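You operate a simulated robot arm through the tools that you are given. There is no shell and no other tool. Be economical: measure what you need, move in short steps, check, and stop when the job is done.

The job below is to be done with a simulated robot arm. You get a single attempt, and the scene is never put back.

TASK
Put the sealed carton labelled "clamps" from the long steel bench on the mirror there and the sealed carton labelled "foam" on the open table. Take the orange cube on the top of the long white bench and put it away on the short steel bench. Fetch the green cube and set it on the white lens on the short steel bench. Put the white tub labelled "grit" from the green taped patch on the open table beside the purple mat and the white tub marked "talc" on top of the silver plate there. Do these in any order. Set down upright: sealed carton, white tub.

It is judged by the outcome, as a careful person would: the job done as asked, and still so three seconds after it is handed in. It fails if anything else is knocked over, pushed out of place, dropped, spilled or broken.

THE ROBOT
A 7-joint arm with a vacuum gripper on a trunk, on a base that drives. Base frame: it is fixed to the floor where the robot stands at the start and does not move with it; the origin is under the middle of the robot, x ahead of it, y to its left, z up; the surface under the hand at the start is at about z = 900. Units: mm, degrees, N and s.
With the tool pointing down near the work surface it reaches from about 100 to 800 mm from the robot's upright axis, wherever it stands. Its first joint turns from -166.0 to 166.0 degrees. Places, roughly: green cube (5x5x5 cm) [-300, -3700, 900]; lens [-500, -3750, 1000]; mirror [500, -250, 1000]; open table [-2400, -2300, 900]; open table beside the purple mat (40x25 cm) [-2320, -1520, 920]; orange cube (5x5x5 cm) [800, -1300, 900]; plate (9x9x4 cm) [-2900, -3600, 900]; sealed carton [500, -250, 1000]; short steel bench [-200, -3600, 900]; white tub [-2750, -3500, 1000]. Payload 1.88 kg.
Tool frame: the origin (TCP) lies in the middle of the cups' lips, and z points out of the cups. The gripper has 1 cup of 32 mm across, covering 32 by 32 mm (tool x, y); the bellows give 14 mm. With the vacuum on, a cup seals on a smooth face that it is pressed against (1 to 4 N); it does not hold porous or soft things. The pull reaches 41 N.
Orientation is told as [roll, pitch, yaw] about the base's x, y, z axes, in that order, counted from this pose: with the cups facing straight down, the tool's x points along the base's -x, its y along +y and its z along -z.

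THE INTERFACE
- The arm moves only by the tool play_rows. Its argument "moves" is one flat list of numbers, 7 for each row, row after row: the vacuum: 1 switches it on, 0 off, then the shift along the base's x, y, z in units of 50 mm (1.0 is 50 mm), then the turn, a rotation vector about the base's x, y, z in units of 8 degrees (1.0 is 8 degrees). In form: [valve, tx, ty, tz, rx, ry, rz, valve, tx, ty, tz, rx, ry, rz, ...]. A call has 1 to 10 rows; each row shifts and turns the commanded pose from where the row before left it. A call with a number of a shift or a turn outside -1 to 1 is refused whole. A row lasts 0.2 s, in which the tool goes at most 50 mm and 8.6 degrees; a call with a longer step from one row to the next is refused whole, and so is a gripper value outside its range. Where a pose cannot be reached the arm comes as near as it can. A force on the tool above 40 N (or 10 N above the force at the start of the call, whichever is more), or a blocked arm, ends the call early, and 0.2 s more pass. The pull builds up within a second once a cup has sealed. Time passes only in rows, and 0.2 s behind the last, so rows that do not move give it time. The reply holds the time, the measured pose of the TCP, the force on the tool along the base axes and the pull of the vacuum, in the units named above and with some noise, with the torque about the TCP (base axes, N m) and any sound that the robot's microphone picked up, and new pictures: "pictures" is both (left out), scene, wrist or none.
- Cameras (640 x 400 px; columns grow to the right, rows downward): "scene" is now at [5.3, 106.7, 1528.7]; the picture's right is [-0.65, -0.76, 0.00], its down [-0.47, 0.40, -0.79] and it looks along [0.60, -0.51, -0.62] (base axes); focal length 290 px, centre (320, 200). "wrist" rides on the gripper at [82, 14, -216] in the tool frame; the picture's right is [-0.16, 0.99, 0.00], its down [-0.91, -0.15, -0.37] and it looks along [-0.37, -0.06, 0.93] (tool axes); focal length 243 px, centre (320, 200). There is no depth. A picture from a camera that has moved, and an enlarged one, comes with that camera's place and axes in the base frame and with its lens.
- lift_body(by): slides the trunk up (or, below 0, down) by that many mm; the arm and the scene camera ride with it, the base frame stays. It gives what a move gives, with no picture.
- base_move(legs): drives the robot by 1 to 6 legs, each [ahead, left, turn to the left] in mm, mm and degrees, along the robot's own axes; the way and the turn of a leg run together, so that a leg with both is an arc; at most 1500 mm and 180 degrees a leg. The arm and the cameras ride along, it lands a little off, and it stops where it bumps. It gives what a move gives, and a new picture of the scene camera.
- head_to(pan, tilt): turns the head with the scene camera to pan (to the left, within 155 degrees either way) and tilt (down, from -29 to 69), counted from straight ahead of the robot. It gives what a move gives, and a new picture of the scene camera.
- close_up(camera, box): a new picture of the part [left, top, right, bottom] of that camera's present view, enlarged. No time passes.
- job_done(): hands the job in; it is judged then, once.

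Work in short steps. Places have to be worked out from the pictures, the camera data and where the tool is seen: move nearer, look again, correct. Check each grasp and each placing, and mend what went wrong. You have 186 turns and 260 pictures in all, those below and enlarged ones among them. Switch the vacuum off and draw the arm clear of the work before you hand the job in, unless the task says otherwise; then end with one line.

The tools are called after "Emit:" as name(argument=value, ...) on one line, values as JSON. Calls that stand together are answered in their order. play_rows: Moves the arm, as the interface text tells. Its arguments: {"type":"object","properties":{"moves":{"type":"array","items":{"type":"number"}},"pictures":{"type":"string","enum":["both","scene","wrist","none"]}},"required":["moves"]} The other tools are called the same way: lift_body (by) slides the trunk up or down; base_move (legs) drives the base; head_to (pan, tilt) turns the head that bears the scene camera; close_up (camera, box) takes an enlarged picture of a part of a camera's view; job_done () hands the job in.

At the start:

```text
clock: 0.0
tool_pos: [372.7, -251.7, 1199.2]
ee_rot: [0.0, -0.1, 0.0]
wrist_force: [-0.8, -0.6, -0.5]
moment: [0.0, -0.01, 0.0]
pull: 0.1
trunk travel left (down, up): [-475.0, 115.0]
robot x, y, heading: [0.2, 2.4, -0.1]
head pan, tilt: [-40.7, 38.2]
```

scene: 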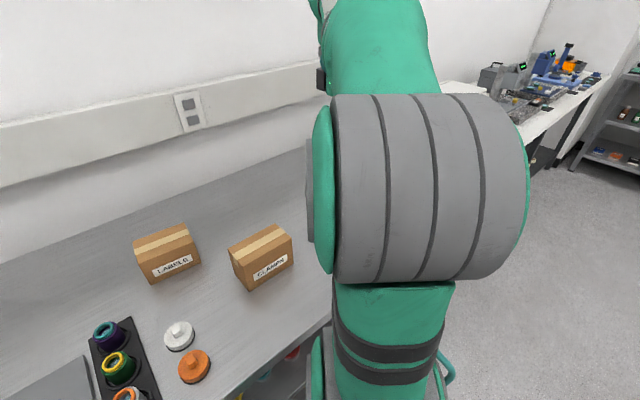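
wrist: 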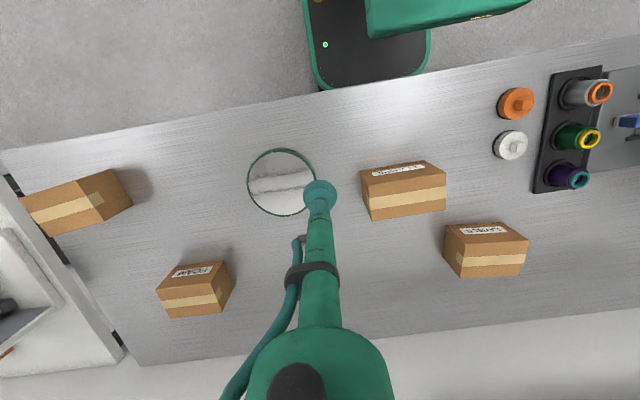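

I'll read the carton labels first with enlarged views of both cameras.

Emit:
close_up(camera="wrist", box=[0, 120, 320, 340])

Emit:
close_up(camera="wrist", box=[320, 60, 640, 280])

Emit:
close_up(camera="scene", box=[110, 200, 310, 325])

```text
1.82 times, centred on (160, 230) of wrist
camera zoom: at [291.7, -238.1, 1414.6], right [0.17, 0.99, 0.0], down [0.91, -0.15, 0.38], along [0.37, -0.06, -0.93], focal length 441 px, centre (611, 146)
```

zoom: 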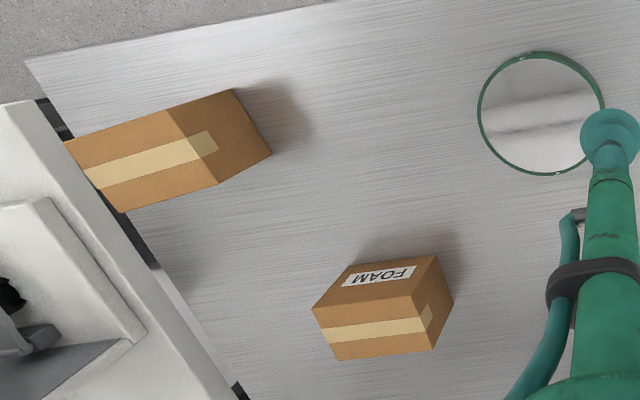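

```text
1.82 times, centred on (480, 170) of wrist
camera zoom: at [291.7, -238.1, 1414.6], right [0.17, 0.99, 0.0], down [0.91, -0.15, 0.38], along [0.37, -0.06, -0.93], focal length 441 px, centre (29, 254)
```

zoom: 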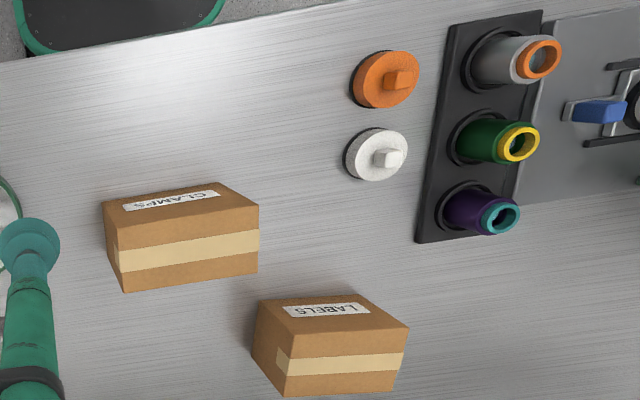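

```text
3.20 times, centred on (210, 262) of scene
camera zoom: at [5.3, 106.7, 1528.7], right [-0.65, -0.76, 0.0], down [-0.47, 0.4, -0.79], along [0.6, -0.51, -0.62], focal length 929 px, centre (672, 0)
```

zoom: 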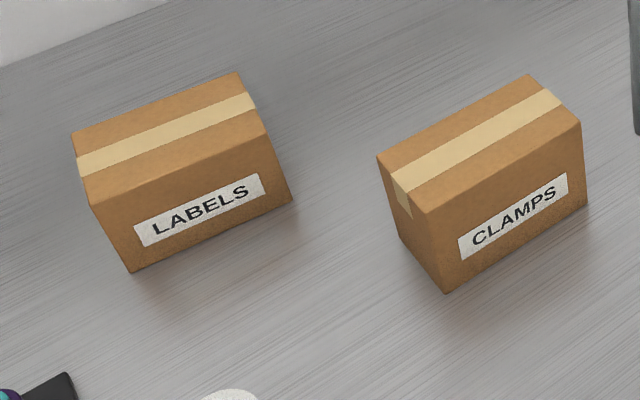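

Clamps sits right of the mirror (top centre ≈ (483,-105,1000)), the mirror at about (438,-348). I move above the clamps carton at z≈1100 and look again.

Emit:
play_rows(moves=[0, 0.44, 0.587, -0.4, 0, 0, 0, 0, 0.44, 0.587, -0.4, 0, 0, 0, 0, 0.44, 0.587, -0.4, 0, 0, 0, 0, 0.44, 0.587, -0.4, 0, 0, 0, 0, 0.44, 0.587, -0.4, 0, 0, 0])

```text
clock: 1.2
tool_pos: [482.6, -104.6, 1098.8]
ee_rot: [0.1, -0.1, -0.1]
wrist_force: [0.3, -0.8, 0.5]
moment: [0.03, 0.01, -0.01]
pull: 0.1
trunk travel left (down, up): [-475.0, 115.0]
robot x, y, heading: [-0.6, 2.9, -0.0]
head pan, tilt: [-40.7, 38.2]
camera scene: at [5.4, 106.6, 1528.8], right [-0.65, -0.76, 0.0], down [-0.47, 0.4, -0.79], along [0.6, -0.51, -0.62], focal length 290 px, centre (320, 200)
camera wrist: at [401.5, -91.9, 1314.5], right [0.17, 0.99, 0.0], down [0.91, -0.15, 0.38], along [0.37, -0.06, -0.93], focal length 243 px, centre (320, 200)
```

scene: 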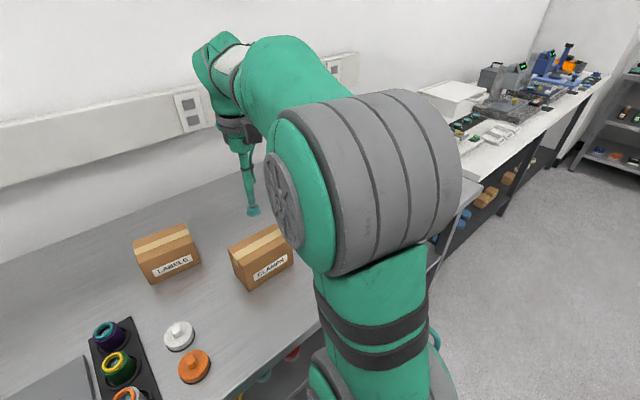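
wrist: 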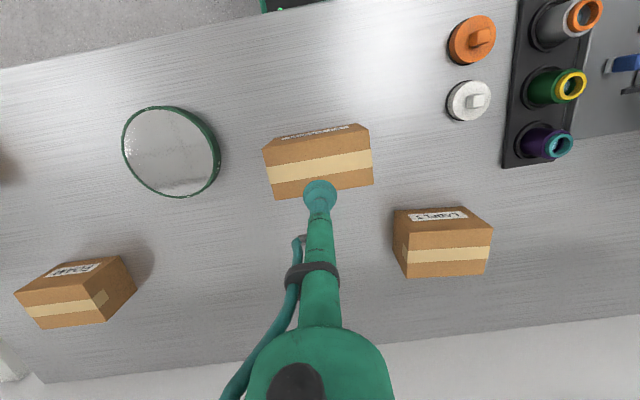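

The cup is aligned over the carton's top face (centre ≈ (481,-105)). Descending close to its top.

Emit:
play_rows(moves=[0, 0, 0, -0.9, 0, 0, 0, 0, 0, 0, -0.6, 0, 0, 0], pictures="wrist")

```text
clock: 1.8
tool_pos: [482.4, -105.0, 1024.8]
ee_rot: [0.0, -0.1, 0.1]
wrist_force: [-0.8, -0.3, 0.2]
moment: [0.01, -0.02, 0.01]
pull: 0.1
trunk travel left (down, up): [-475.0, 115.0]
robot x, y, heading: [1.8, -0.2, 0.3]
head pan, tilt: [-40.7, 38.2]
camera wrist: at [401.0, -92.3, 1239.5], right [0.17, 0.99, 0.0], down [0.91, -0.15, 0.38], along [0.37, -0.06, -0.93], focal length 243 px, centre (320, 200)
```

wrist: 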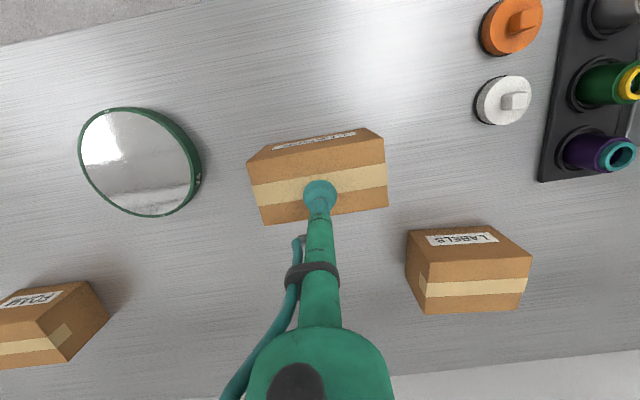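

Still well centred. Now vacuum on and descend in small steps until it seals.

Emit:
play_rows(moves=[1, 0, 0, -0.12, 0, 0, 0, 1, 0, 0, -0.12, 0, 0, 0, 1, 0, 0, -0.12, 0, 0, 0, 1, 0, 0, -0.1, 0, 0, 0], pictures="none")

```text
clock: 2.8
tool_pos: [482.0, -105.1, 1000.3]
ee_rot: [0.0, -0.1, 0.0]
wrist_force: [0.0, 0.6, -2.9]
moment: [0.0, -0.02, -0.02]
pull: 40.9
trunk travel left (down, up): [-475.0, 115.0]
robot x, y, heading: [-0.1, 0.9, -0.1]
head pan, tilt: [-40.7, 38.2]
```

Sealed (pull 40.9). Lift and carry to above the mirror centre (≈ (436,-349)).

Emit:
play_rows(moves=[1, 0, 0, 0.3, 0, 0, 0, 1, 0, 0, 0.6, 0, 0, 0, 1, 0, 0, 0.7, 0, 0, 0, 1, -0.15, -0.8, 0, 0, 0, 0, 1, -0.15, -0.8, 0, 0, 0, 0, 1, -0.15, -0.8, 0, 0, 0, 0, 1, -0.15, -0.8, 0, 0, 0, 0, 1, -0.15, -0.8, 0, 0, 0, 0, 1, -0.17, -0.88, 0, 0, 0, 0, 1, 0, 0, 0, 0, 0, 0])

```text
clock: 5.0
tool_pos: [436.1, -349.6, 1080.6]
ee_rot: [0.0, -0.1, 0.0]
wrist_force: [-0.3, -0.4, -2.6]
moment: [0.04, -0.01, -0.01]
pull: 40.7
trunk travel left (down, up): [-475.0, 115.0]
robot x, y, heading: [-3.1, 0.5, 0.1]
head pan, tilt: [-40.7, 38.2]
camera scene: at [5.4, 106.2, 1528.8], right [-0.65, -0.76, 0.0], down [-0.47, 0.4, -0.79], along [0.6, -0.51, -0.62], focal length 290 px, centre (320, 200)
camera wrist: at [355.2, -336.8, 1297.1], right [0.17, 0.99, 0.0], down [0.91, -0.15, 0.38], along [0.37, -0.06, -0.93], focal length 243 px, centre (320, 200)
```

scene: 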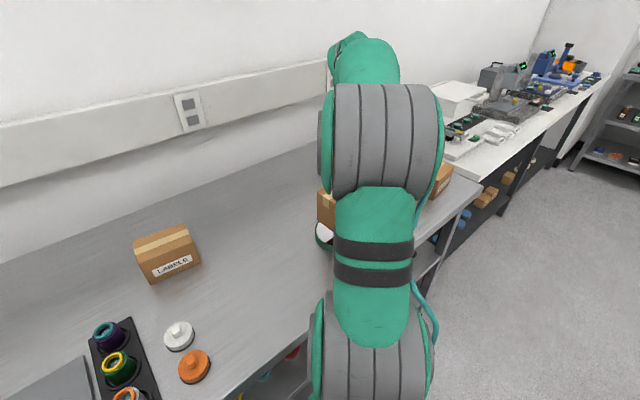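
wrist: 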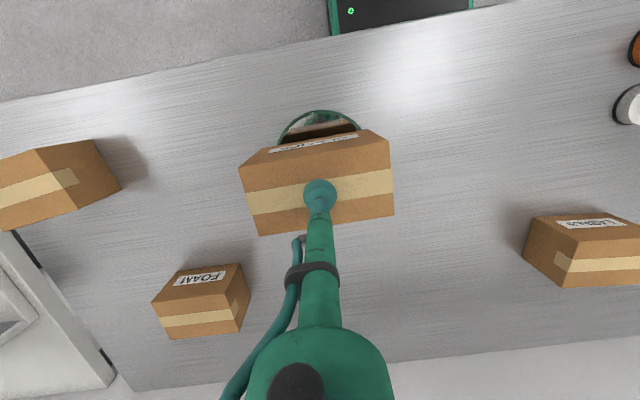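

Aligned over the mirror. Lowering; expected contact at z≈1000 plus the mirror's thickness.

Emit:
play_rows(moves=[1, 0, 0, -0.7, 0, 0, 0, 1, 0, 0, -0.3, 0, 0, 0, 1, 0, 0, -0.06, 0, 0, 0, 1, 0, 0, 0, 0, 0, 0], pictures="wrist")

```text
clock: 6.0
tool_pos: [437.5, -348.3, 1027.3]
ee_rot: [0.0, -0.1, 0.0]
wrist_force: [0.2, 0.4, -2.8]
moment: [0.01, 0.0, 0.01]
pull: 40.6
trunk travel left (down, up): [-475.0, 115.0]
robot x, y, heading: [0.6, -4.1, 0.0]
head pan, tilt: [-40.7, 38.2]
camera wrist: at [355.8, -335.3, 1243.7], right [0.17, 0.99, 0.0], down [0.91, -0.15, 0.38], along [0.37, -0.06, -0.93], focal length 243 px, centre (320, 200)
```

wrist: 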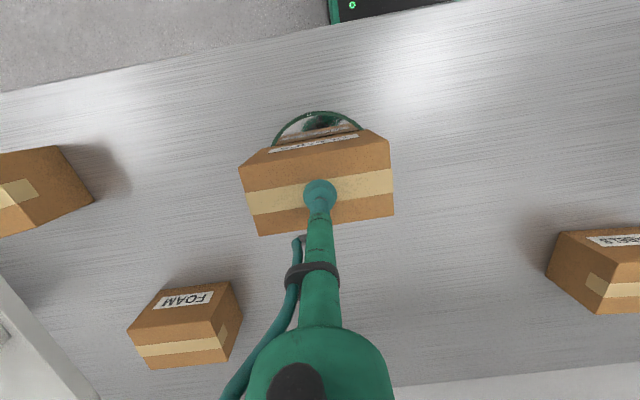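

Still free-hanging; continue down in small steps, watching the force.

Emit:
play_rows(moves=[1, 0, 0, -0.06, 0, 0, 0, 1, 0, 0, -0.06, 0, 0, 0, 1, 0, 0, -0.06, 0, 0, 0, 1, 0, 0, 0, 0, 0, 0], pictures="none")

Emit:
play_rows(moves=[1, 0, 0, -0.06, 0, 0, 0, 1, 0, 0, 0, 0, 0, 0], pictures="none")

Emit:
play_rows(moves=[1, 0, 0, -0.06, 0, 0, 0, 1, 0, 0, 0, 0, 0, 0], pictures="none")

```text
clock: 7.0
tool_pos: [437.0, -348.5, 1022.7]
ee_rot: [-0.3, -0.4, -0.1]
wrist_force: [1.7, 0.5, 28.5]
moment: [0.12, 0.18, -0.12]
pull: 40.5
trunk travel left (down, up): [-475.0, 115.0]
robot x, y, heading: [-1.0, 0.6, 0.3]
head pan, tilt: [-40.7, 38.2]
```

```text
clock: 7.6
tool_pos: [436.7, -348.7, 1017.6]
ee_rot: [-0.1, -0.3, 0.0]
wrist_force: [5.9, -1.0, 28.5]
moment: [0.04, 0.09, -0.13]
pull: 40.6
trunk travel left (down, up): [-475.0, 115.0]
robot x, y, heading: [-5.7, 2.1, -0.3]
head pan, tilt: [-40.7, 38.2]
```

```text
clock: 8.2
tool_pos: [438.1, -348.6, 1014.7]
ee_rot: [0.0, -0.2, 0.0]
wrist_force: [6.6, -2.4, 26.7]
moment: [0.03, 0.13, 0.06]
pull: 41.0
trunk travel left (down, up): [-475.0, 115.0]
robot x, y, heading: [4.1, 1.1, -0.0]
head pan, tilt: [-40.7, 38.2]
```

Contact made at about z≈1022 (force 27 N). I ease up a few mm, then release and rise.

Emit:
play_rows(moves=[1, 0, 0, 0.14, 0, 0, 0, 0, 0, 0, 0, 0, 0, 0, 0, 0, 0, 0, 0, 0, 0, 0, 0, 0, 0, 0, 0, 0], pictures="none")

```text
clock: 9.2
tool_pos: [437.3, -349.5, 1019.1]
ee_rot: [0.1, 0.0, 0.0]
wrist_force: [0.4, 1.2, 1.7]
moment: [0.02, -0.02, -0.02]
pull: 0.1
trunk travel left (down, up): [-475.0, 115.0]
robot x, y, heading: [0.3, -1.6, 0.2]
head pan, tilt: [-40.7, 38.2]
```

Released. Rise clear and check.

Emit:
play_rows(moves=[0, 0, 0, 0.3, 0, 0, 0, 0, 0, 0, 0.9, 0, 0, 0, 0, 0, 0, 0.9, 0, 0, 0, 0, 0, 0, 0.9, 0, 0, 0], pictures="wrist")

```text
clock: 10.2
tool_pos: [437.5, -348.1, 1168.7]
ee_rot: [0.1, -0.1, 0.0]
wrist_force: [-0.6, 0.2, 0.6]
moment: [-0.02, 0.02, -0.02]
pull: 0.0
trunk travel left (down, up): [-475.0, 115.0]
robot x, y, heading: [3.2, 1.2, 0.1]
head pan, tilt: [-40.7, 38.2]
camera wrist: at [356.3, -335.1, 1386.1], right [0.17, 0.99, 0.0], down [0.91, -0.15, 0.38], along [0.37, -0.06, -0.93], focal length 243 px, centre (320, 200)
```

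wrist: 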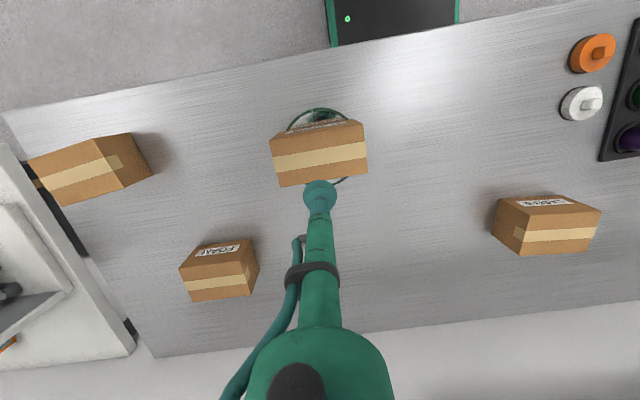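

Clamps carton sits well on the mirror. Foam is at about (659,-603), too far, so I drive 350 mm to the right.

Emit:
base_move(legs=[[0, -350, 0]])

```text
clock: 12.5
tool_pos: [438.7, -697.9, 1169.8]
ee_rot: [0.0, -0.1, 0.0]
wrist_force: [1.0, 0.5, 0.5]
moment: [-0.01, 0.01, 0.02]
pull: 0.0
trunk travel left (down, up): [-475.0, 115.0]
robot x, y, heading: [3.1, -345.8, 0.3]
head pan, tilt: [-40.7, 38.2]
camera scene: at [5.5, -242.3, 1528.7], right [-0.65, -0.76, 0.0], down [-0.47, 0.4, -0.79], along [0.6, -0.51, -0.62], focal length 290 px, centre (320, 200)
```

scene: 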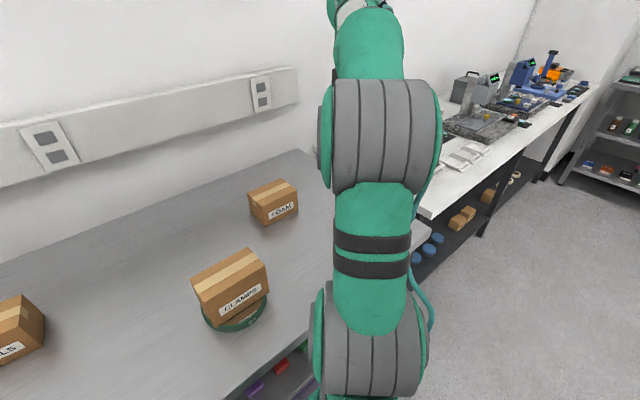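

The clamps carton may look tilted here; enlarge to check.

Emit:
close_up(camera="scene", box=[150, 170, 310, 350])

```text
2.22 times, centred on (230, 260) of scene
camera zoom: at [5.5, -242.3, 1528.7], right [-0.65, -0.76, 0.0], down [-0.47, 0.4, -0.79], along [0.6, -0.51, -0.62], focal length 645 px, centre (520, 67)
```

zoom: 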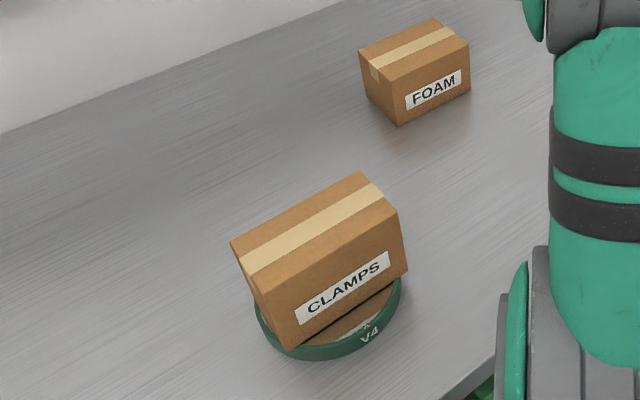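

Carton stands flat and within the mirror. Now go above foam (≈(659,-603)) at z≈1100.

Emit:
play_rows(moves=[0, 0.733, 0.317, -0.233, 0, 0, 0, 0, 0.733, 0.317, -0.233, 0, 0, 0, 0, 0.733, 0.317, -0.233, 0, 0, 0, 0, 0.733, 0.317, -0.233, 0, 0, 0, 0, 0.733, 0.317, -0.233, 0, 0, 0, 0, 0.733, 0.317, -0.233, 0, 0, 0], pictures="wrist")

```text
clock: 13.9
tool_pos: [658.0, -602.5, 1100.3]
ee_rot: [0.2, -0.1, 0.0]
wrist_force: [-0.6, 1.1, -0.2]
moment: [0.01, -0.02, -0.01]
pull: 0.2
trunk travel left (down, up): [-475.0, 115.0]
robot x, y, heading: [-2.6, -348.2, 0.3]
head pan, tilt: [-40.7, 38.2]
camera wrist: at [576.8, -588.1, 1316.2], right [0.17, 0.99, 0.0], down [0.91, -0.15, 0.38], along [0.37, -0.06, -0.93], focal length 243 px, centre (320, 200)
```

wrist: 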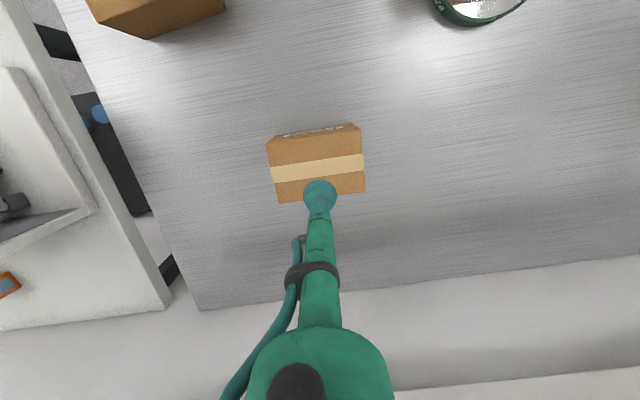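

Centre agrees (659,-606). Descend close with vacuum on in the last steps.

Emit:
play_rows(moves=[0, 0, -0.06, -0.9, 0, 0, 0, 0, 0, 0, -0.8, 0, 0, 0, 1, 0, 0, -0.1, 0, 0, 0, 1, 0, 0, -0.1, 0, 0, 0], pictures="wrist")

```text
clock: 14.9
tool_pos: [657.7, -605.0, 1004.9]
ee_rot: [0.0, -0.1, 0.0]
wrist_force: [-0.2, 0.1, -0.2]
moment: [-0.01, -0.04, 0.03]
pull: 0.1
trunk travel left (down, up): [-475.0, 115.0]
robot x, y, heading: [-2.7, -346.3, 0.2]
head pan, tilt: [-40.7, 38.2]
camera wrist: at [576.0, -591.7, 1221.2], right [0.17, 0.99, 0.0], down [0.91, -0.15, 0.38], along [0.37, -0.06, -0.93], focal length 243 px, centre (320, 200)
```

wrist: 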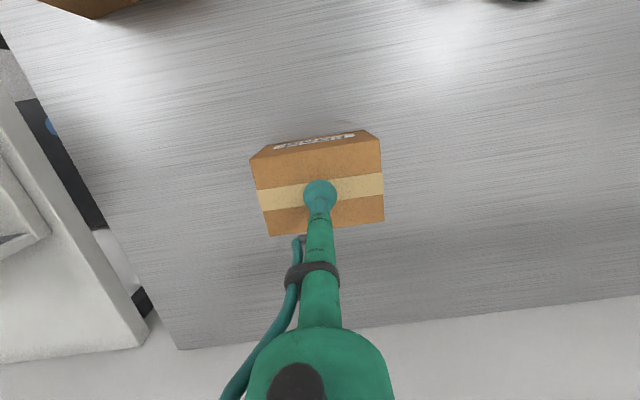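

Well centred; keep going down in small steps.

Emit:
play_rows(moves=[1, 0, 0, -0.1, 0, 0, 0, 1, 0, 0, -0.1, 0, 0, 0, 1, 0, 0, -0.1, 0, 0, 0, 1, 0, 0, 0, 0, 0, 0], pictures="none")

```text
clock: 15.9
tool_pos: [657.2, -604.6, 989.5]
ee_rot: [0.0, 0.0, 0.0]
wrist_force: [-0.2, -0.3, -0.9]
moment: [-0.04, -0.01, -0.01]
pull: 40.9
trunk travel left (down, up): [-475.0, 115.0]
robot x, y, heading: [-0.4, -346.8, 0.1]
head pan, tilt: [-40.7, 38.2]
```

Sealed. Lift, then draw the carton in toward the robot.

Emit:
play_rows(moves=[1, 0, 0, 0.3, 0, 0, 0, 1, 0, 0, 0.9, 0, 0, 0, 1, 0, 0, 0.95, 0, 0, 0, 1, 0, 0, 0.95, 0, 0, 0, 1, -0.8, 0.45, 0.1, 0, 0, 0, 1, -0.8, 0.45, 0.1, 0, 0, 0, 1, -0.8, 0.45, 0.1, 0, 0, 0, 1, -0.8, 0.45, 0, 0, 0, 0, 1, -0.8, 0.45, 0, 0, 0, 0, 1, -0.8, 0.45, 0, 0, 0, 0], pictures="wrist")

Emit:
head_to(pan=-90, tilt=20)

Emit:
head_to(pan=-145, tilt=20)

```text
clock: 18.1
tool_pos: [417.0, -469.4, 1160.6]
ee_rot: [0.0, -0.1, 0.0]
wrist_force: [-0.2, -0.2, -3.6]
moment: [0.03, 0.07, -0.01]
pull: 40.8
trunk travel left (down, up): [-475.0, 115.0]
robot x, y, heading: [4.1, -346.8, -0.1]
head pan, tilt: [-40.7, 38.2]
camera wrist: at [335.6, -456.6, 1375.4], right [0.17, 0.99, 0.0], down [0.91, -0.15, 0.38], along [0.37, -0.06, -0.93], focal length 243 px, centre (320, 200)
```

wrist: 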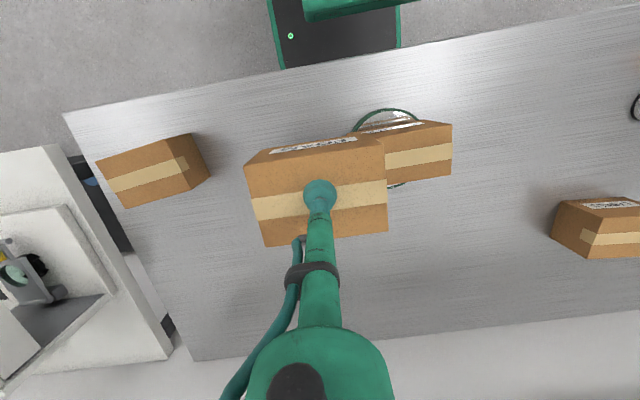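

```text
clock: 19.2
tool_pos: [418.0, -469.2, 1159.5]
ee_rot: [0.0, -0.1, 0.0]
wrist_force: [-0.8, 0.1, -3.2]
moment: [0.02, 0.03, 0.01]
pull: 40.8
trunk travel left (down, up): [-475.0, 115.0]
robot x, y, heading: [0.1, -351.7, 0.1]
head pan, tilt: [-90.0, 20.0]
camera scene: at [-59.7, -279.3, 1557.4], right [-1.0, 0.0, 0.0], down [0.0, 0.34, -0.94], along [0.0, -0.94, -0.34], focal length 290 px, centre (320, 200)
```

scene: 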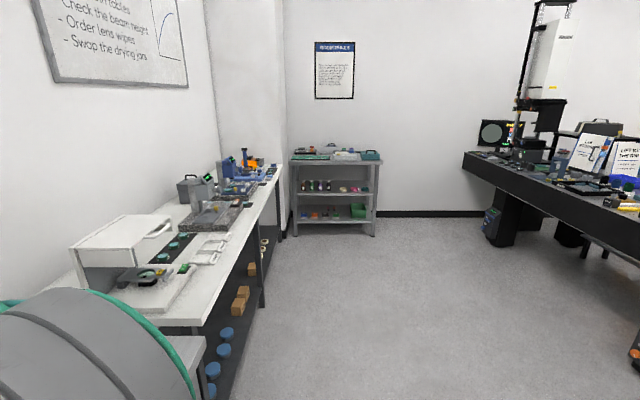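

```text
clock: 20.5
tool_pos: [419.2, -469.7, 1159.7]
ee_rot: [0.0, -0.1, 0.0]
wrist_force: [0.0, 0.4, -3.3]
moment: [0.0, -0.01, 0.01]
pull: 41.1
trunk travel left (down, up): [-475.0, 115.0]
robot x, y, heading: [-0.1, -351.5, 0.0]
head pan, tilt: [-145.0, 20.0]
camera scene: at [-136.1, -239.7, 1557.5], right [-0.58, 0.82, 0.0], down [0.28, 0.2, -0.94], along [-0.77, -0.54, -0.34], focal length 290 px, centre (320, 200)
```

scene: 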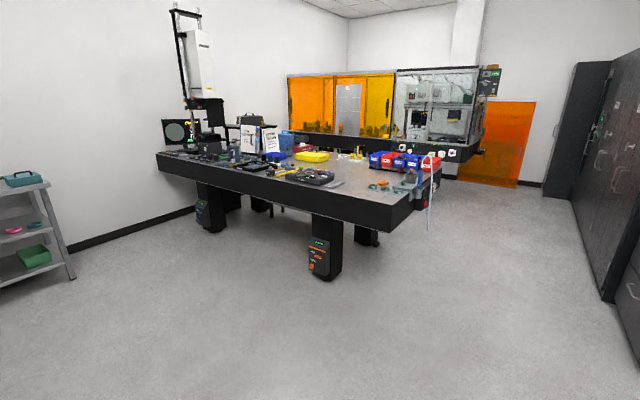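

The big black table (≈ x −1650…−2950, y −750…−3750) is the open table; the floor between is free. I drive back, turn and go toward it, then look.

Emit:
base_move(legs=[[-700, 0, 0], [0, 0, -90], [1500, 0, 0], [0, 0, -90]])

Emit:
head_to(pan=30, tilt=25)

Emit:
head_to(pan=-30, tilt=25)

```text
clock: 39.0
tool_pos: [-1120.1, -1717.6, 1158.8]
ee_rot: [0.0, -0.2, -179.8]
wrist_force: [-0.4, 0.1, -2.5]
moment: [0.01, 0.02, 0.0]
pull: 40.8
trunk travel left (down, up): [-475.0, 115.0]
robot x, y, heading: [-702.4, -1839.6, -179.9]
head pan, tilt: [-145.0, 20.0]
camera scene: at [-566.4, -1948.1, 1557.5], right [0.58, -0.82, 0.0], down [-0.28, -0.2, -0.94], along [0.77, 0.54, -0.34], focal length 290 px, centre (320, 200)
```

scene: 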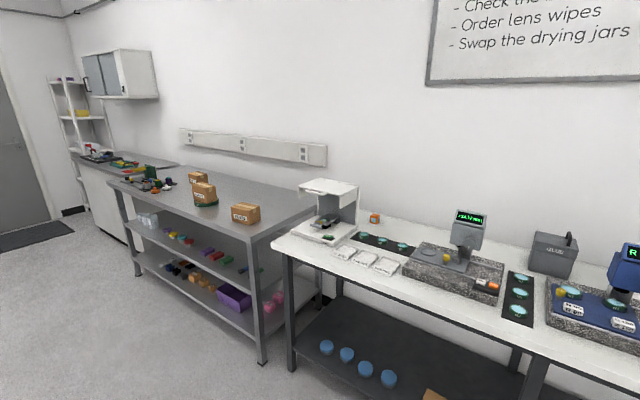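

```text
clock: 41.6
tool_pos: [-1120.5, -1717.8, 1161.1]
ee_rot: [0.0, -0.1, -179.8]
wrist_force: [0.5, -0.8, -3.1]
moment: [-0.01, 0.0, 0.01]
pull: 41.0
trunk travel left (down, up): [-475.0, 115.0]
robot x, y, heading: [-701.4, -1834.7, -179.6]
head pan, tilt: [30.0, 25.0]
camera scene: at [-722.1, -2048.2, 1549.4], right [-0.5, 0.86, 0.0], down [0.37, 0.21, -0.91], along [-0.78, -0.46, -0.42], focal length 290 px, centre (320, 200)
```

scene: 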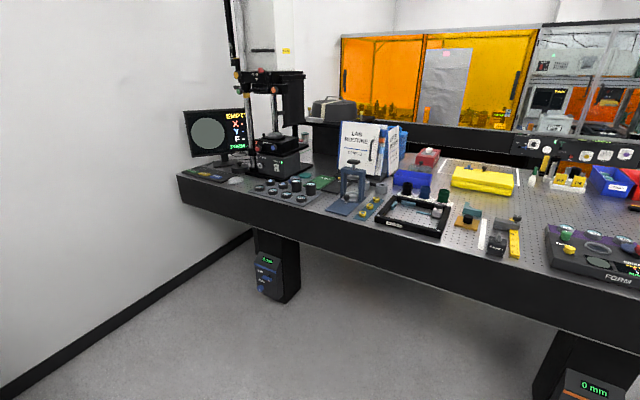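

```text
clock: 42.9
tool_pos: [-1120.4, -1718.1, 1159.6]
ee_rot: [-0.1, -0.1, -179.9]
wrist_force: [-0.8, -0.4, -3.0]
moment: [0.03, -0.03, -0.03]
pull: 40.2
trunk travel left (down, up): [-475.0, 115.0]
robot x, y, heading: [-707.1, -1838.2, -179.7]
head pan, tilt: [-30.0, 25.0]
camera scene: at [-722.5, -1956.2, 1549.4], right [0.5, 0.87, 0.0], down [0.37, -0.21, -0.91], along [-0.79, 0.45, -0.42], focal length 290 px, centre (320, 200)
```

scene: 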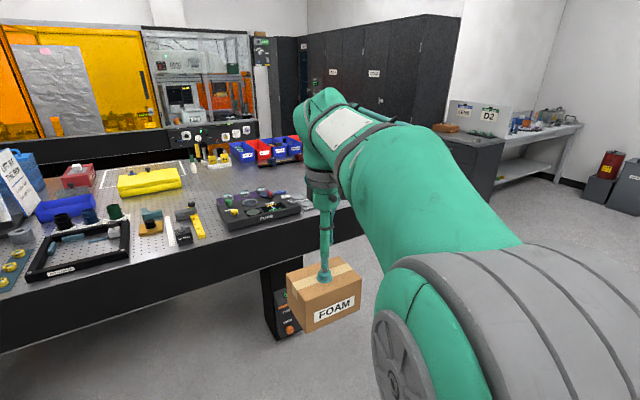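

I need detail on the table: enlarge the table region, and pan straight ahead.

Emit:
close_up(camera="scene", box=[0, 100, 320, 300])

Emit:
head_to(pan=20, tilt=25)

Emit:
close_up(camera="scene", box=[80, 100, 380, 260])

Emit:
close_up(camera="scene", box=[340, 120, 640, 300])

```text
2.00 times, centred on (160, 200) of scene
camera zoom: at [-722.5, -1956.2, 1549.4], right [0.5, 0.87, 0.0], down [0.37, -0.21, -0.91], along [-0.79, 0.45, -0.42], focal length 580 px, centre (640, 200)
```

zoom: 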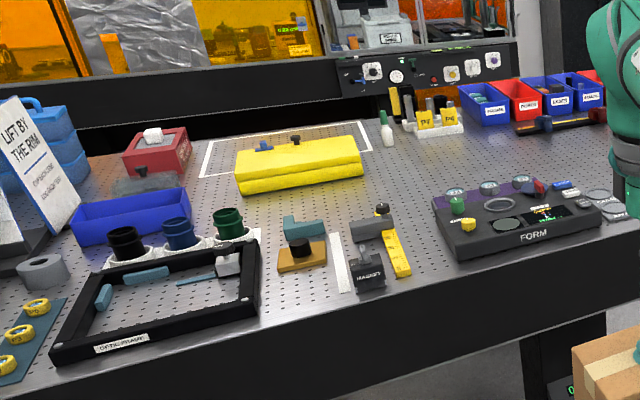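

```text
clock: 44.1
tool_pos: [-1122.2, -1717.2, 1159.8]
ee_rot: [0.0, 0.0, -179.8]
wrist_force: [-0.3, 0.0, -3.3]
moment: [-0.03, 0.0, 0.0]
pull: 40.5
trunk travel left (down, up): [-475.0, 115.0]
robot x, y, heading: [-702.3, -1836.9, -179.5]
head pan, tilt: [20.0, 25.0]
camera scene: at [-728.9, -2033.7, 1549.4], right [-0.35, 0.94, 0.0], down [0.4, 0.15, -0.91], along [-0.85, -0.31, -0.42], focal length 290 px, centre (320, 200)
```

scene: 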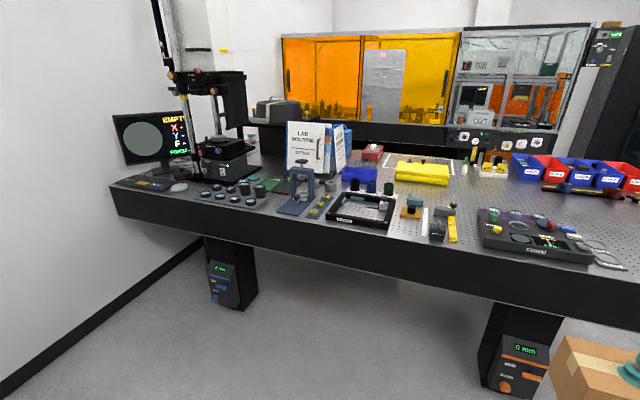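

```text
2.13 times, centred on (230, 180) of scene
camera zoom: at [-728.9, -2033.7, 1549.4], right [-0.35, 0.94, 0.0], down [0.4, 0.15, -0.91], along [-0.85, -0.31, -0.42], focal length 619 px, centre (512, 243)
```

zoom: 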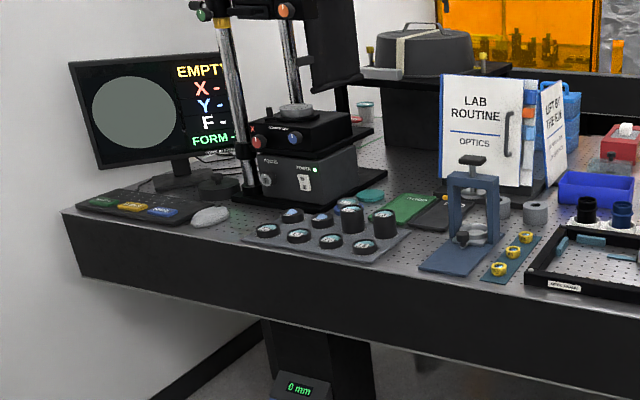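

```text
2.13 times, centred on (490, 210) of scene
camera zoom: at [-728.9, -2033.7, 1549.4], right [-0.35, 0.94, 0.0], down [0.4, 0.15, -0.91], along [-0.85, -0.31, -0.42], focal length 619 px, centre (-43, 179)
```

zoom: 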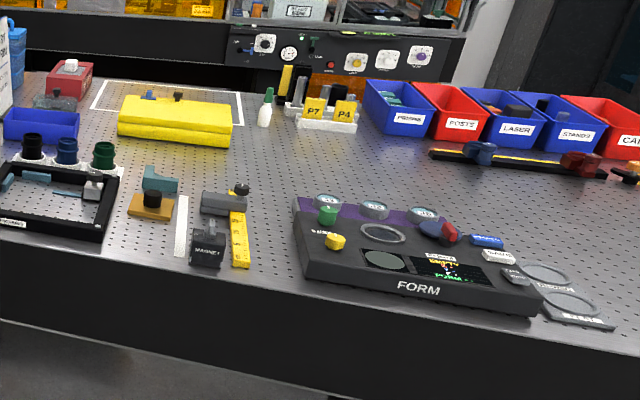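

I look at the robot's own base front to know how close it may drive.

Emit:
head_to(pan=15, tilt=69)

```text
clock: 45.2
tool_pos: [-1120.9, -1718.3, 1159.3]
ee_rot: [0.1, -0.1, -179.8]
wrist_force: [0.2, -0.4, -3.1]
moment: [0.01, -0.03, -0.02]
pull: 40.8
trunk travel left (down, up): [-475.0, 115.0]
robot x, y, heading: [-706.0, -1836.6, -180.0]
head pan, tilt: [15.0, 68.8]
camera scene: at [-696.5, -2016.6, 1490.0], right [-0.26, 0.96, 0.0], down [0.9, 0.25, -0.36], along [-0.35, -0.1, -0.93], focal length 290 px, centre (320, 200)
```

scene: 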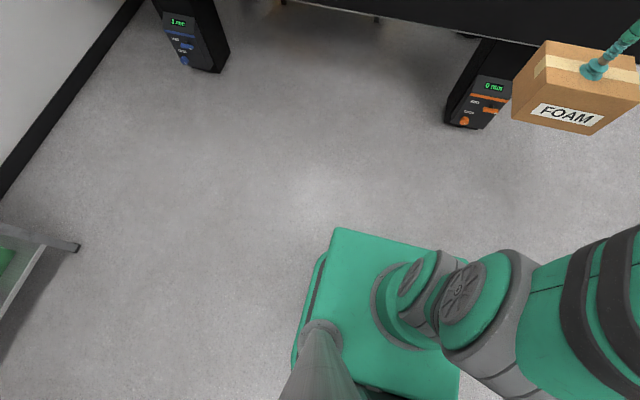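

Base front is about 255 mm ahead of its centre. Drive up to the table edge (x≈-1400) and inspect it with both cameras.

Emit:
base_move(legs=[[690, 60, 0]])

Emit:
play_rows(moves=[1, 0, 0, 0.6, 0, 0, 0], pictures="wrist")

Emit:
head_to(pan=0, tilt=45)

```text
clock: 49.0
tool_pos: [-1808.2, -1780.8, 1158.2]
ee_rot: [0.0, -0.2, -179.8]
wrist_force: [-0.3, -0.9, -3.1]
moment: [0.0, 0.0, 0.02]
pull: 40.8
trunk travel left (down, up): [-475.0, 115.0]
robot x, y, heading: [-1391.5, -1898.7, -179.6]
head pan, tilt: [15.0, 68.8]
camera scene: at [-1383.8, -2079.5, 1489.9], right [-0.26, 0.96, 0.0], down [0.9, 0.25, -0.36], along [-0.35, -0.1, -0.93], focal length 290 px, centre (320, 200)
```

scene: 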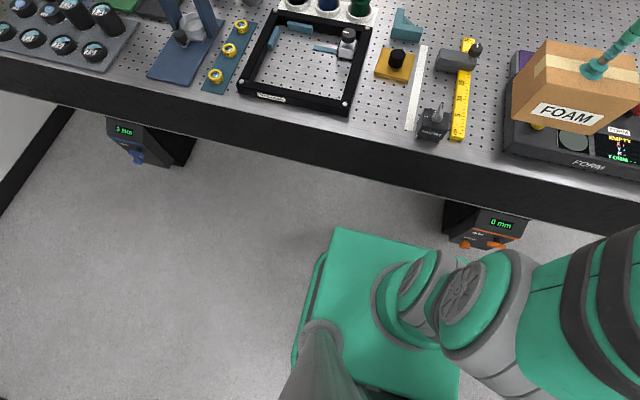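

```text
clock: 49.4
tool_pos: [-1808.9, -1780.7, 1189.0]
ee_rot: [0.1, -0.1, -179.7]
wrist_force: [-0.5, -0.2, -4.0]
moment: [0.0, -0.05, 0.02]
pull: 40.5
trunk travel left (down, up): [-475.0, 115.0]
robot x, y, heading: [-1387.9, -1900.7, -179.8]
head pan, tilt: [15.0, 68.8]
camera wrist: at [-1725.6, -1794.6, 1405.0], right [-0.16, -0.99, 0.0], down [-0.92, 0.15, 0.37], along [-0.37, 0.06, -0.93], focal length 243 px, centre (320, 200)
```

wrist: 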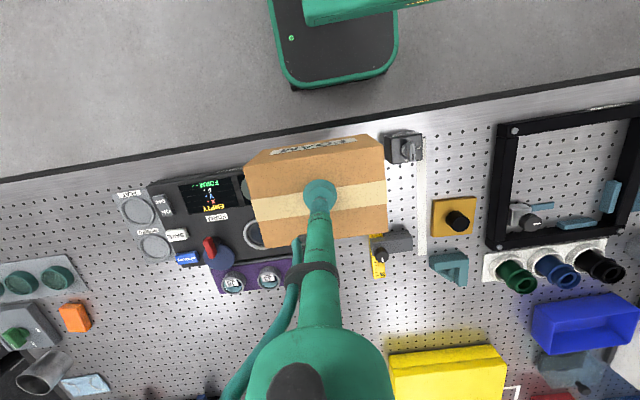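

```text
clock: 50.3
tool_pos: [-1808.2, -1780.4, 1188.9]
ee_rot: [0.1, -0.1, -179.8]
wrist_force: [-0.1, 0.0, -3.7]
moment: [-0.02, -0.06, 0.0]
pull: 41.0
trunk travel left (down, up): [-475.0, 115.0]
robot x, y, heading: [-1392.1, -1903.8, -179.8]
head pan, tilt: [0.0, 45.0]
camera scene: at [-1411.1, -2065.2, 1518.7], right [-0.01, 1.0, 0.0], down [0.71, 0.0, -0.71], along [-0.71, 0.0, -0.71], focal length 290 px, centre (320, 200)
```

scene: 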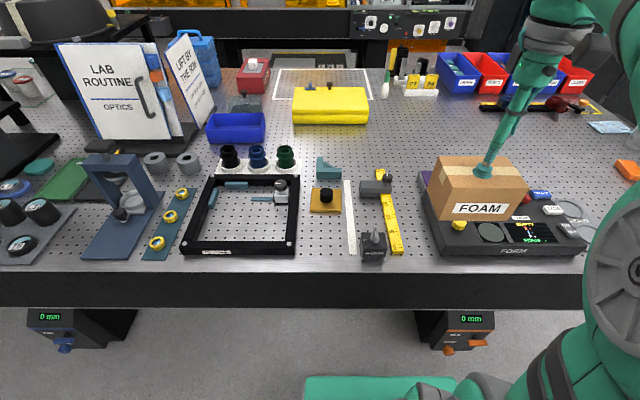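

Let me enlarge the area behind the FORM console to find the purple mat.

Emit:
close_up(camera="scene", box=[380, 40, 640, 260])

Emit:
close_up(camera="wrist", box=[0, 140, 320, 400])

Emit:
head_to(pan=-45, tilt=35)

```text
1.82 times, centred on (510, 150) of scene
camera zoom: at [-1411.1, -2065.2, 1518.7], right [-0.01, 1.0, 0.0], down [0.71, 0.0, -0.71], along [-0.71, 0.0, -0.71], focal length 528 px, centre (-26, 291)
```

zoom: 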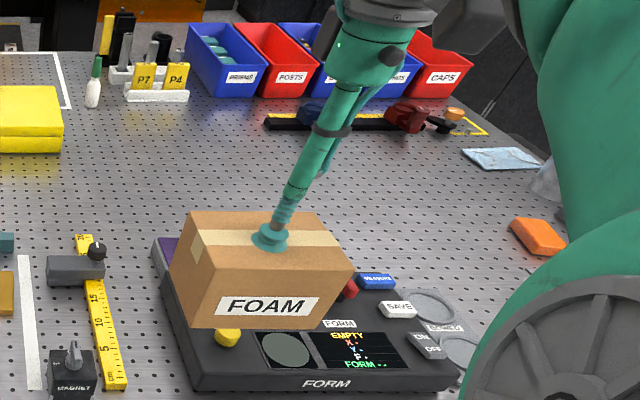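

```text
1.54 times, centred on (160, 270) of wrist
camera zoom: at [-1725.2, -1794.6, 1405.1], right [-0.16, -0.99, 0.0], down [-0.91, 0.15, 0.38], along [-0.37, 0.06, -0.93], focal length 373 px, centre (566, 92)
```

zoom: 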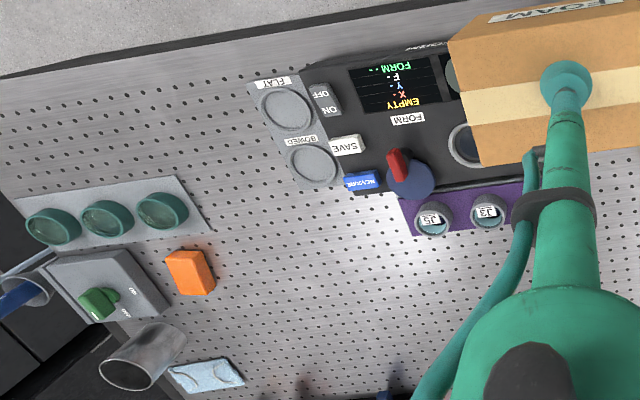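

```text
clock: 51.4
tool_pos: [-1809.0, -1780.9, 1188.4]
ee_rot: [0.1, 0.1, -179.9]
wrist_force: [0.2, 0.3, -2.6]
moment: [-0.02, -0.02, 0.0]
pull: 40.1
trunk travel left (down, up): [-475.0, 115.0]
robot x, y, heading: [-1390.1, -1899.9, -179.8]
head pan, tilt: [-45.0, 35.0]
camera scene: at [-1392.5, -2002.9, 1533.6], right [0.7, 0.71, 0.0], down [0.41, -0.4, -0.82], along [-0.58, 0.58, -0.57], focal length 290 px, centre (320, 200)
```

scene: 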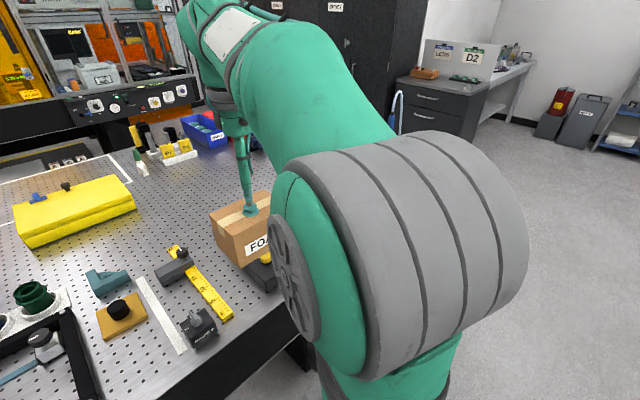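

The purple mat is the purple strip behind the FORM console; clear tabletop lies behind it and also at about (-2260,-1800), where I'll set the foam carton. Driving 125 mm closer.

Emit:
base_move(legs=[[122, 0, 0]])

Emit:
play_rows(moves=[1, -0.9, -0.05, 0, 0, 0, 0, 1, -0.9, -0.05, 0, 0, 0, 0, 1, -0.9, -0.05, 0, 0, 0, 0, 1, -0.9, -0.05, 0, 0, 0, 0, 1, -0.9, -0.05, 0, 0, 0, 0, 1, -0.9, -0.05, 0, 0, 0, 0, 1, -0.9, -0.05, 0, 0, 0, 0])

```text
clock: 52.6
tool_pos: [-1928.9, -1781.3, 1188.9]
ee_rot: [0.0, 0.0, -179.8]
wrist_force: [0.0, 0.3, -3.9]
moment: [-0.01, -0.04, 0.02]
pull: 41.2
trunk travel left (down, up): [-475.0, 115.0]
robot x, y, heading: [-1508.6, -1900.3, -179.9]
head pan, tilt: [-45.0, 35.0]
camera scene: at [-1513.3, -2003.3, 1533.6], right [0.7, 0.71, 0.0], down [0.41, -0.4, -0.82], along [-0.58, 0.58, -0.57], focal length 290 px, centre (320, 200)
```

scene: 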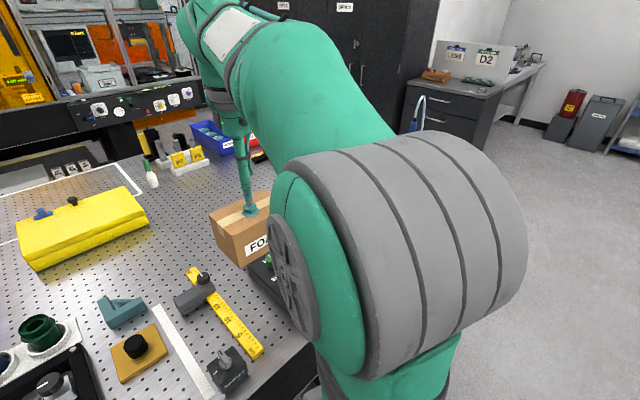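

```text
clock: 54.2
tool_pos: [-2214.2, -1801.6, 1164.6]
ee_rot: [0.1, 0.5, -179.9]
wrist_force: [-1.8, 0.7, -4.8]
moment: [-0.06, -0.24, -0.02]
pull: 40.5
out of reach, approached as far as the arm can: row 6, 7
trunk travel left (down, up): [-475.0, 115.0]
robot x, y, heading: [-1513.3, -1900.4, -179.4]
head pan, tilt: [-45.0, 35.0]
camera scene: at [-1519.2, -2002.4, 1533.3], right [0.7, 0.71, 0.0], down [0.41, -0.4, -0.82], along [-0.58, 0.58, -0.58], focal length 290 px, centre (320, 200)
camera wrist: at [-2133.4, -1815.3, 1381.5], right [-0.16, -0.99, 0.0], down [-0.92, 0.15, 0.36], along [-0.36, 0.06, -0.93], focal length 243 px, centre (320, 200)
```

scene: 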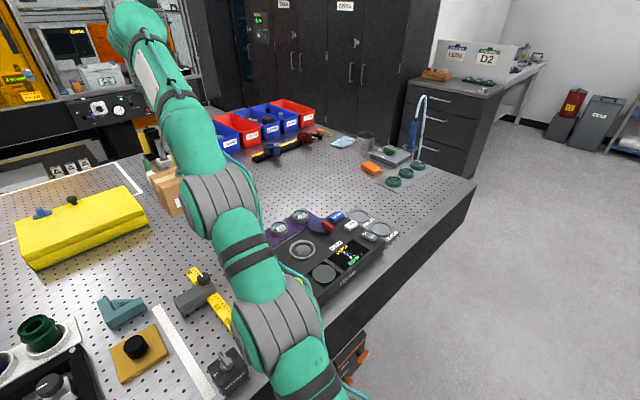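
wrist: 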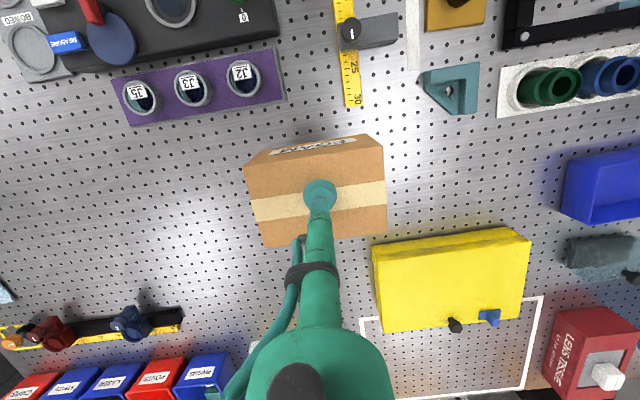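

Great view: the spot below the carton is clear of the purple mat, ruler and yellow box. Lower here.

Emit:
play_rows(moves=[1, 0.1, 0, -0.8, 0, 0, 0, 1, 0, 0, -0.8, 0, 0, 0, 1, 0, 0, -0.8, 0, 0, 0], pictures="wrist")

```text
clock: 55.0
tool_pos: [-2202.4, -1802.1, 1052.4]
ee_rot: [0.1, -0.1, -179.8]
wrist_force: [0.4, -0.7, -2.6]
moment: [-0.03, 0.01, 0.04]
pull: 41.2
trunk travel left (down, up): [-475.0, 115.0]
robot x, y, heading: [-1512.0, -1901.8, -179.9]
head pan, tilt: [-45.0, 35.0]
camera wrist: at [-2119.0, -1815.8, 1267.6], right [-0.16, -0.99, 0.0], down [-0.91, 0.15, 0.38], along [-0.37, 0.06, -0.93], focal length 243 px, centre (320, 200)
```

wrist: 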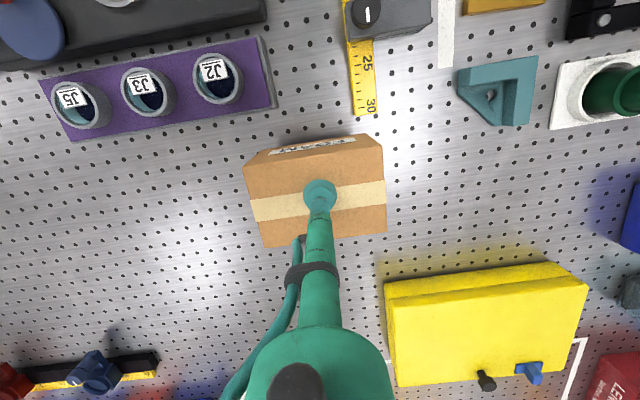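

Shift 20 mm further from the ruler's end while lowering to just above the table.

Emit:
play_rows(moves=[1, -0.4, 0, -0.4, 0, 0, 0, 1, 0, 0, -0.5, 0, 0, 0, 1, 0, 0, -0.1, 0, 0, 0, 1, 0, 0, -0.05, 0, 0, 0, 1, 0, 0, 0, 0, 0, 0], pictures="none")

```text
clock: 56.2
tool_pos: [-2224.0, -1801.8, 999.0]
ee_rot: [0.0, 0.0, -179.9]
wrist_force: [0.9, 0.4, -3.2]
moment: [-0.01, 0.01, 0.0]
pull: 40.7
trunk travel left (down, up): [-475.0, 115.0]
robot x, y, heading: [-1510.5, -1899.7, -179.5]
head pan, tilt: [-45.0, 35.0]
```

Emit:
play_rows(moves=[1, 0, 0, -0.06, 0, 0, 0, 1, 0, 0, -0.04, 0, 0, 0, 1, 0, 0, 0, 0, 0, 0], pictures="none")

```text
clock: 57.0
tool_pos: [-2223.5, -1801.8, 995.9]
ee_rot: [0.1, -0.1, -179.8]
wrist_force: [1.5, 0.0, 2.4]
moment: [0.07, 0.06, -0.07]
pull: 40.8
trunk travel left (down, up): [-475.0, 115.0]
robot x, y, heading: [-1511.9, -1900.9, -179.6]
head pan, tilt: [-45.0, 35.0]
```

Contact is just made (force changed by +5.6 N). Release and rise.

Emit:
play_rows(moves=[1, 0, 0, -0.03, 0, 0, 0, 0, 0, 0, 0, 0, 0, 0, 0, 0, 0, 0, 0, 0, 0, 0, 0, 0, 0, 0, 0, 0, 0, 0, 0, 0.1, 0, 0, 0, 0, 0, 0, 0.7, 0, 0, 0, 0, 0, 0, 0.9, 0, 0, 0, 0, 0, 0, 0.9, 0, 0, 0], pictures="wrist")

```text
clock: 58.8
tool_pos: [-2222.7, -1802.0, 1123.3]
ee_rot: [0.1, 0.0, -179.8]
wrist_force: [-0.4, 0.7, 0.3]
moment: [0.04, -0.03, 0.01]
pull: 0.1
trunk travel left (down, up): [-475.0, 115.0]
robot x, y, heading: [-1511.1, -1900.2, -179.6]
head pan, tilt: [-45.0, 35.0]
camera wrist: at [-2140.4, -1815.8, 1338.3], right [-0.16, -0.99, 0.0], down [-0.92, 0.15, 0.37], along [-0.37, 0.06, -0.93], focal length 243 px, centre (320, 200)
```

wrist: 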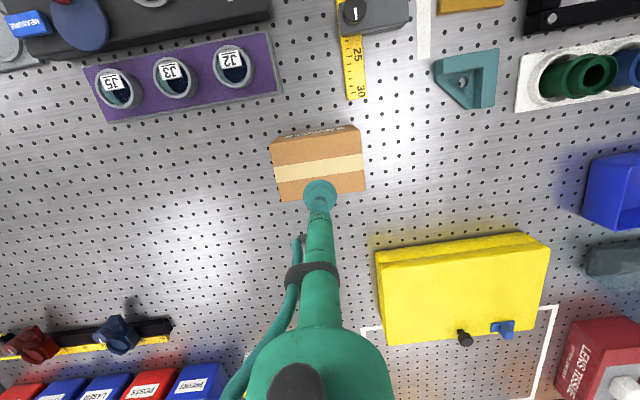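

Foam stands well on the open table. Retract the arm and look toward the green taped patch and the aisle behind.

Emit:
play_rows(moves=[0, 0.5, 0, 0.8, 0, 0, 0, 0, 0.9, 0, 0.1, 0, 0, 0, 0, 0.9, 0, 0, 0, 0, 0, 0, 0.9, 0, 0, 0, 0, 0, 0, 0.9, 0, 0, 0, 0, 0, 0, 0.9, 0, 0, 0, 0, 0, 0, 0.9, 0, 0, 0, 0, 0, 0, 0.9, 0, 0, 0, 0, 0], pictures="none")

Emit:
head_to(pan=40, tilt=20)

Emit:
close_up(camera="scene", box=[100, 80, 420, 280])

```text
clock: 60.6
tool_pos: [-1881.0, -1800.8, 1167.5]
ee_rot: [0.1, 0.0, -179.9]
wrist_force: [0.2, -0.7, 0.0]
moment: [-0.04, -0.01, 0.01]
pull: 0.0
trunk travel left (down, up): [-475.0, 115.0]
robot x, y, heading: [-1511.3, -1901.4, -179.6]
head pan, tilt: [-45.0, 35.0]
```

```text
clock: 62.2
tool_pos: [-1882.7, -1801.0, 1168.3]
ee_rot: [0.1, 0.1, -179.8]
wrist_force: [-1.2, 0.0, -0.1]
moment: [-0.02, 0.02, -0.02]
pull: 0.1
trunk travel left (down, up): [-475.0, 115.0]
robot x, y, heading: [-1512.0, -1902.2, -179.6]
head pan, tilt: [40.0, 20.0]
camera scene: at [-1521.5, -2125.6, 1557.4], right [-0.65, 0.76, 0.0], down [0.26, 0.22, -0.94], along [-0.72, -0.61, -0.34], focal length 290 px, centre (320, 200)
```

scene: 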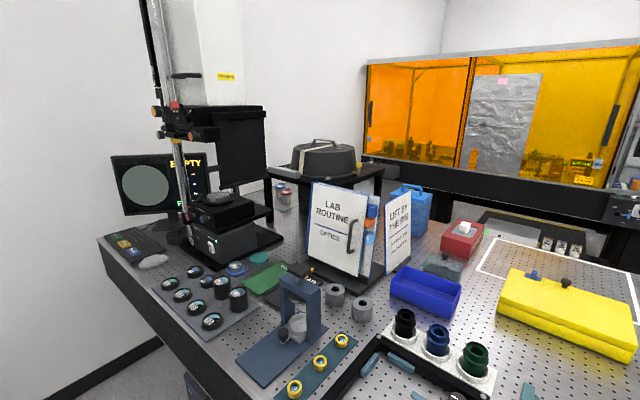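

```text
2.00 times, centred on (260, 180) of scene
camera zoom: at [-1521.5, -2125.6, 1557.4], right [-0.65, 0.76, 0.0], down [0.26, 0.22, -0.94], along [-0.72, -0.61, -0.34], focal length 580 px, centre (440, 240)
```

zoom: 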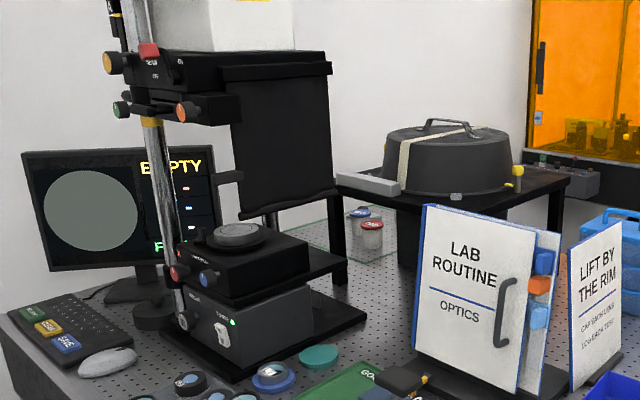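

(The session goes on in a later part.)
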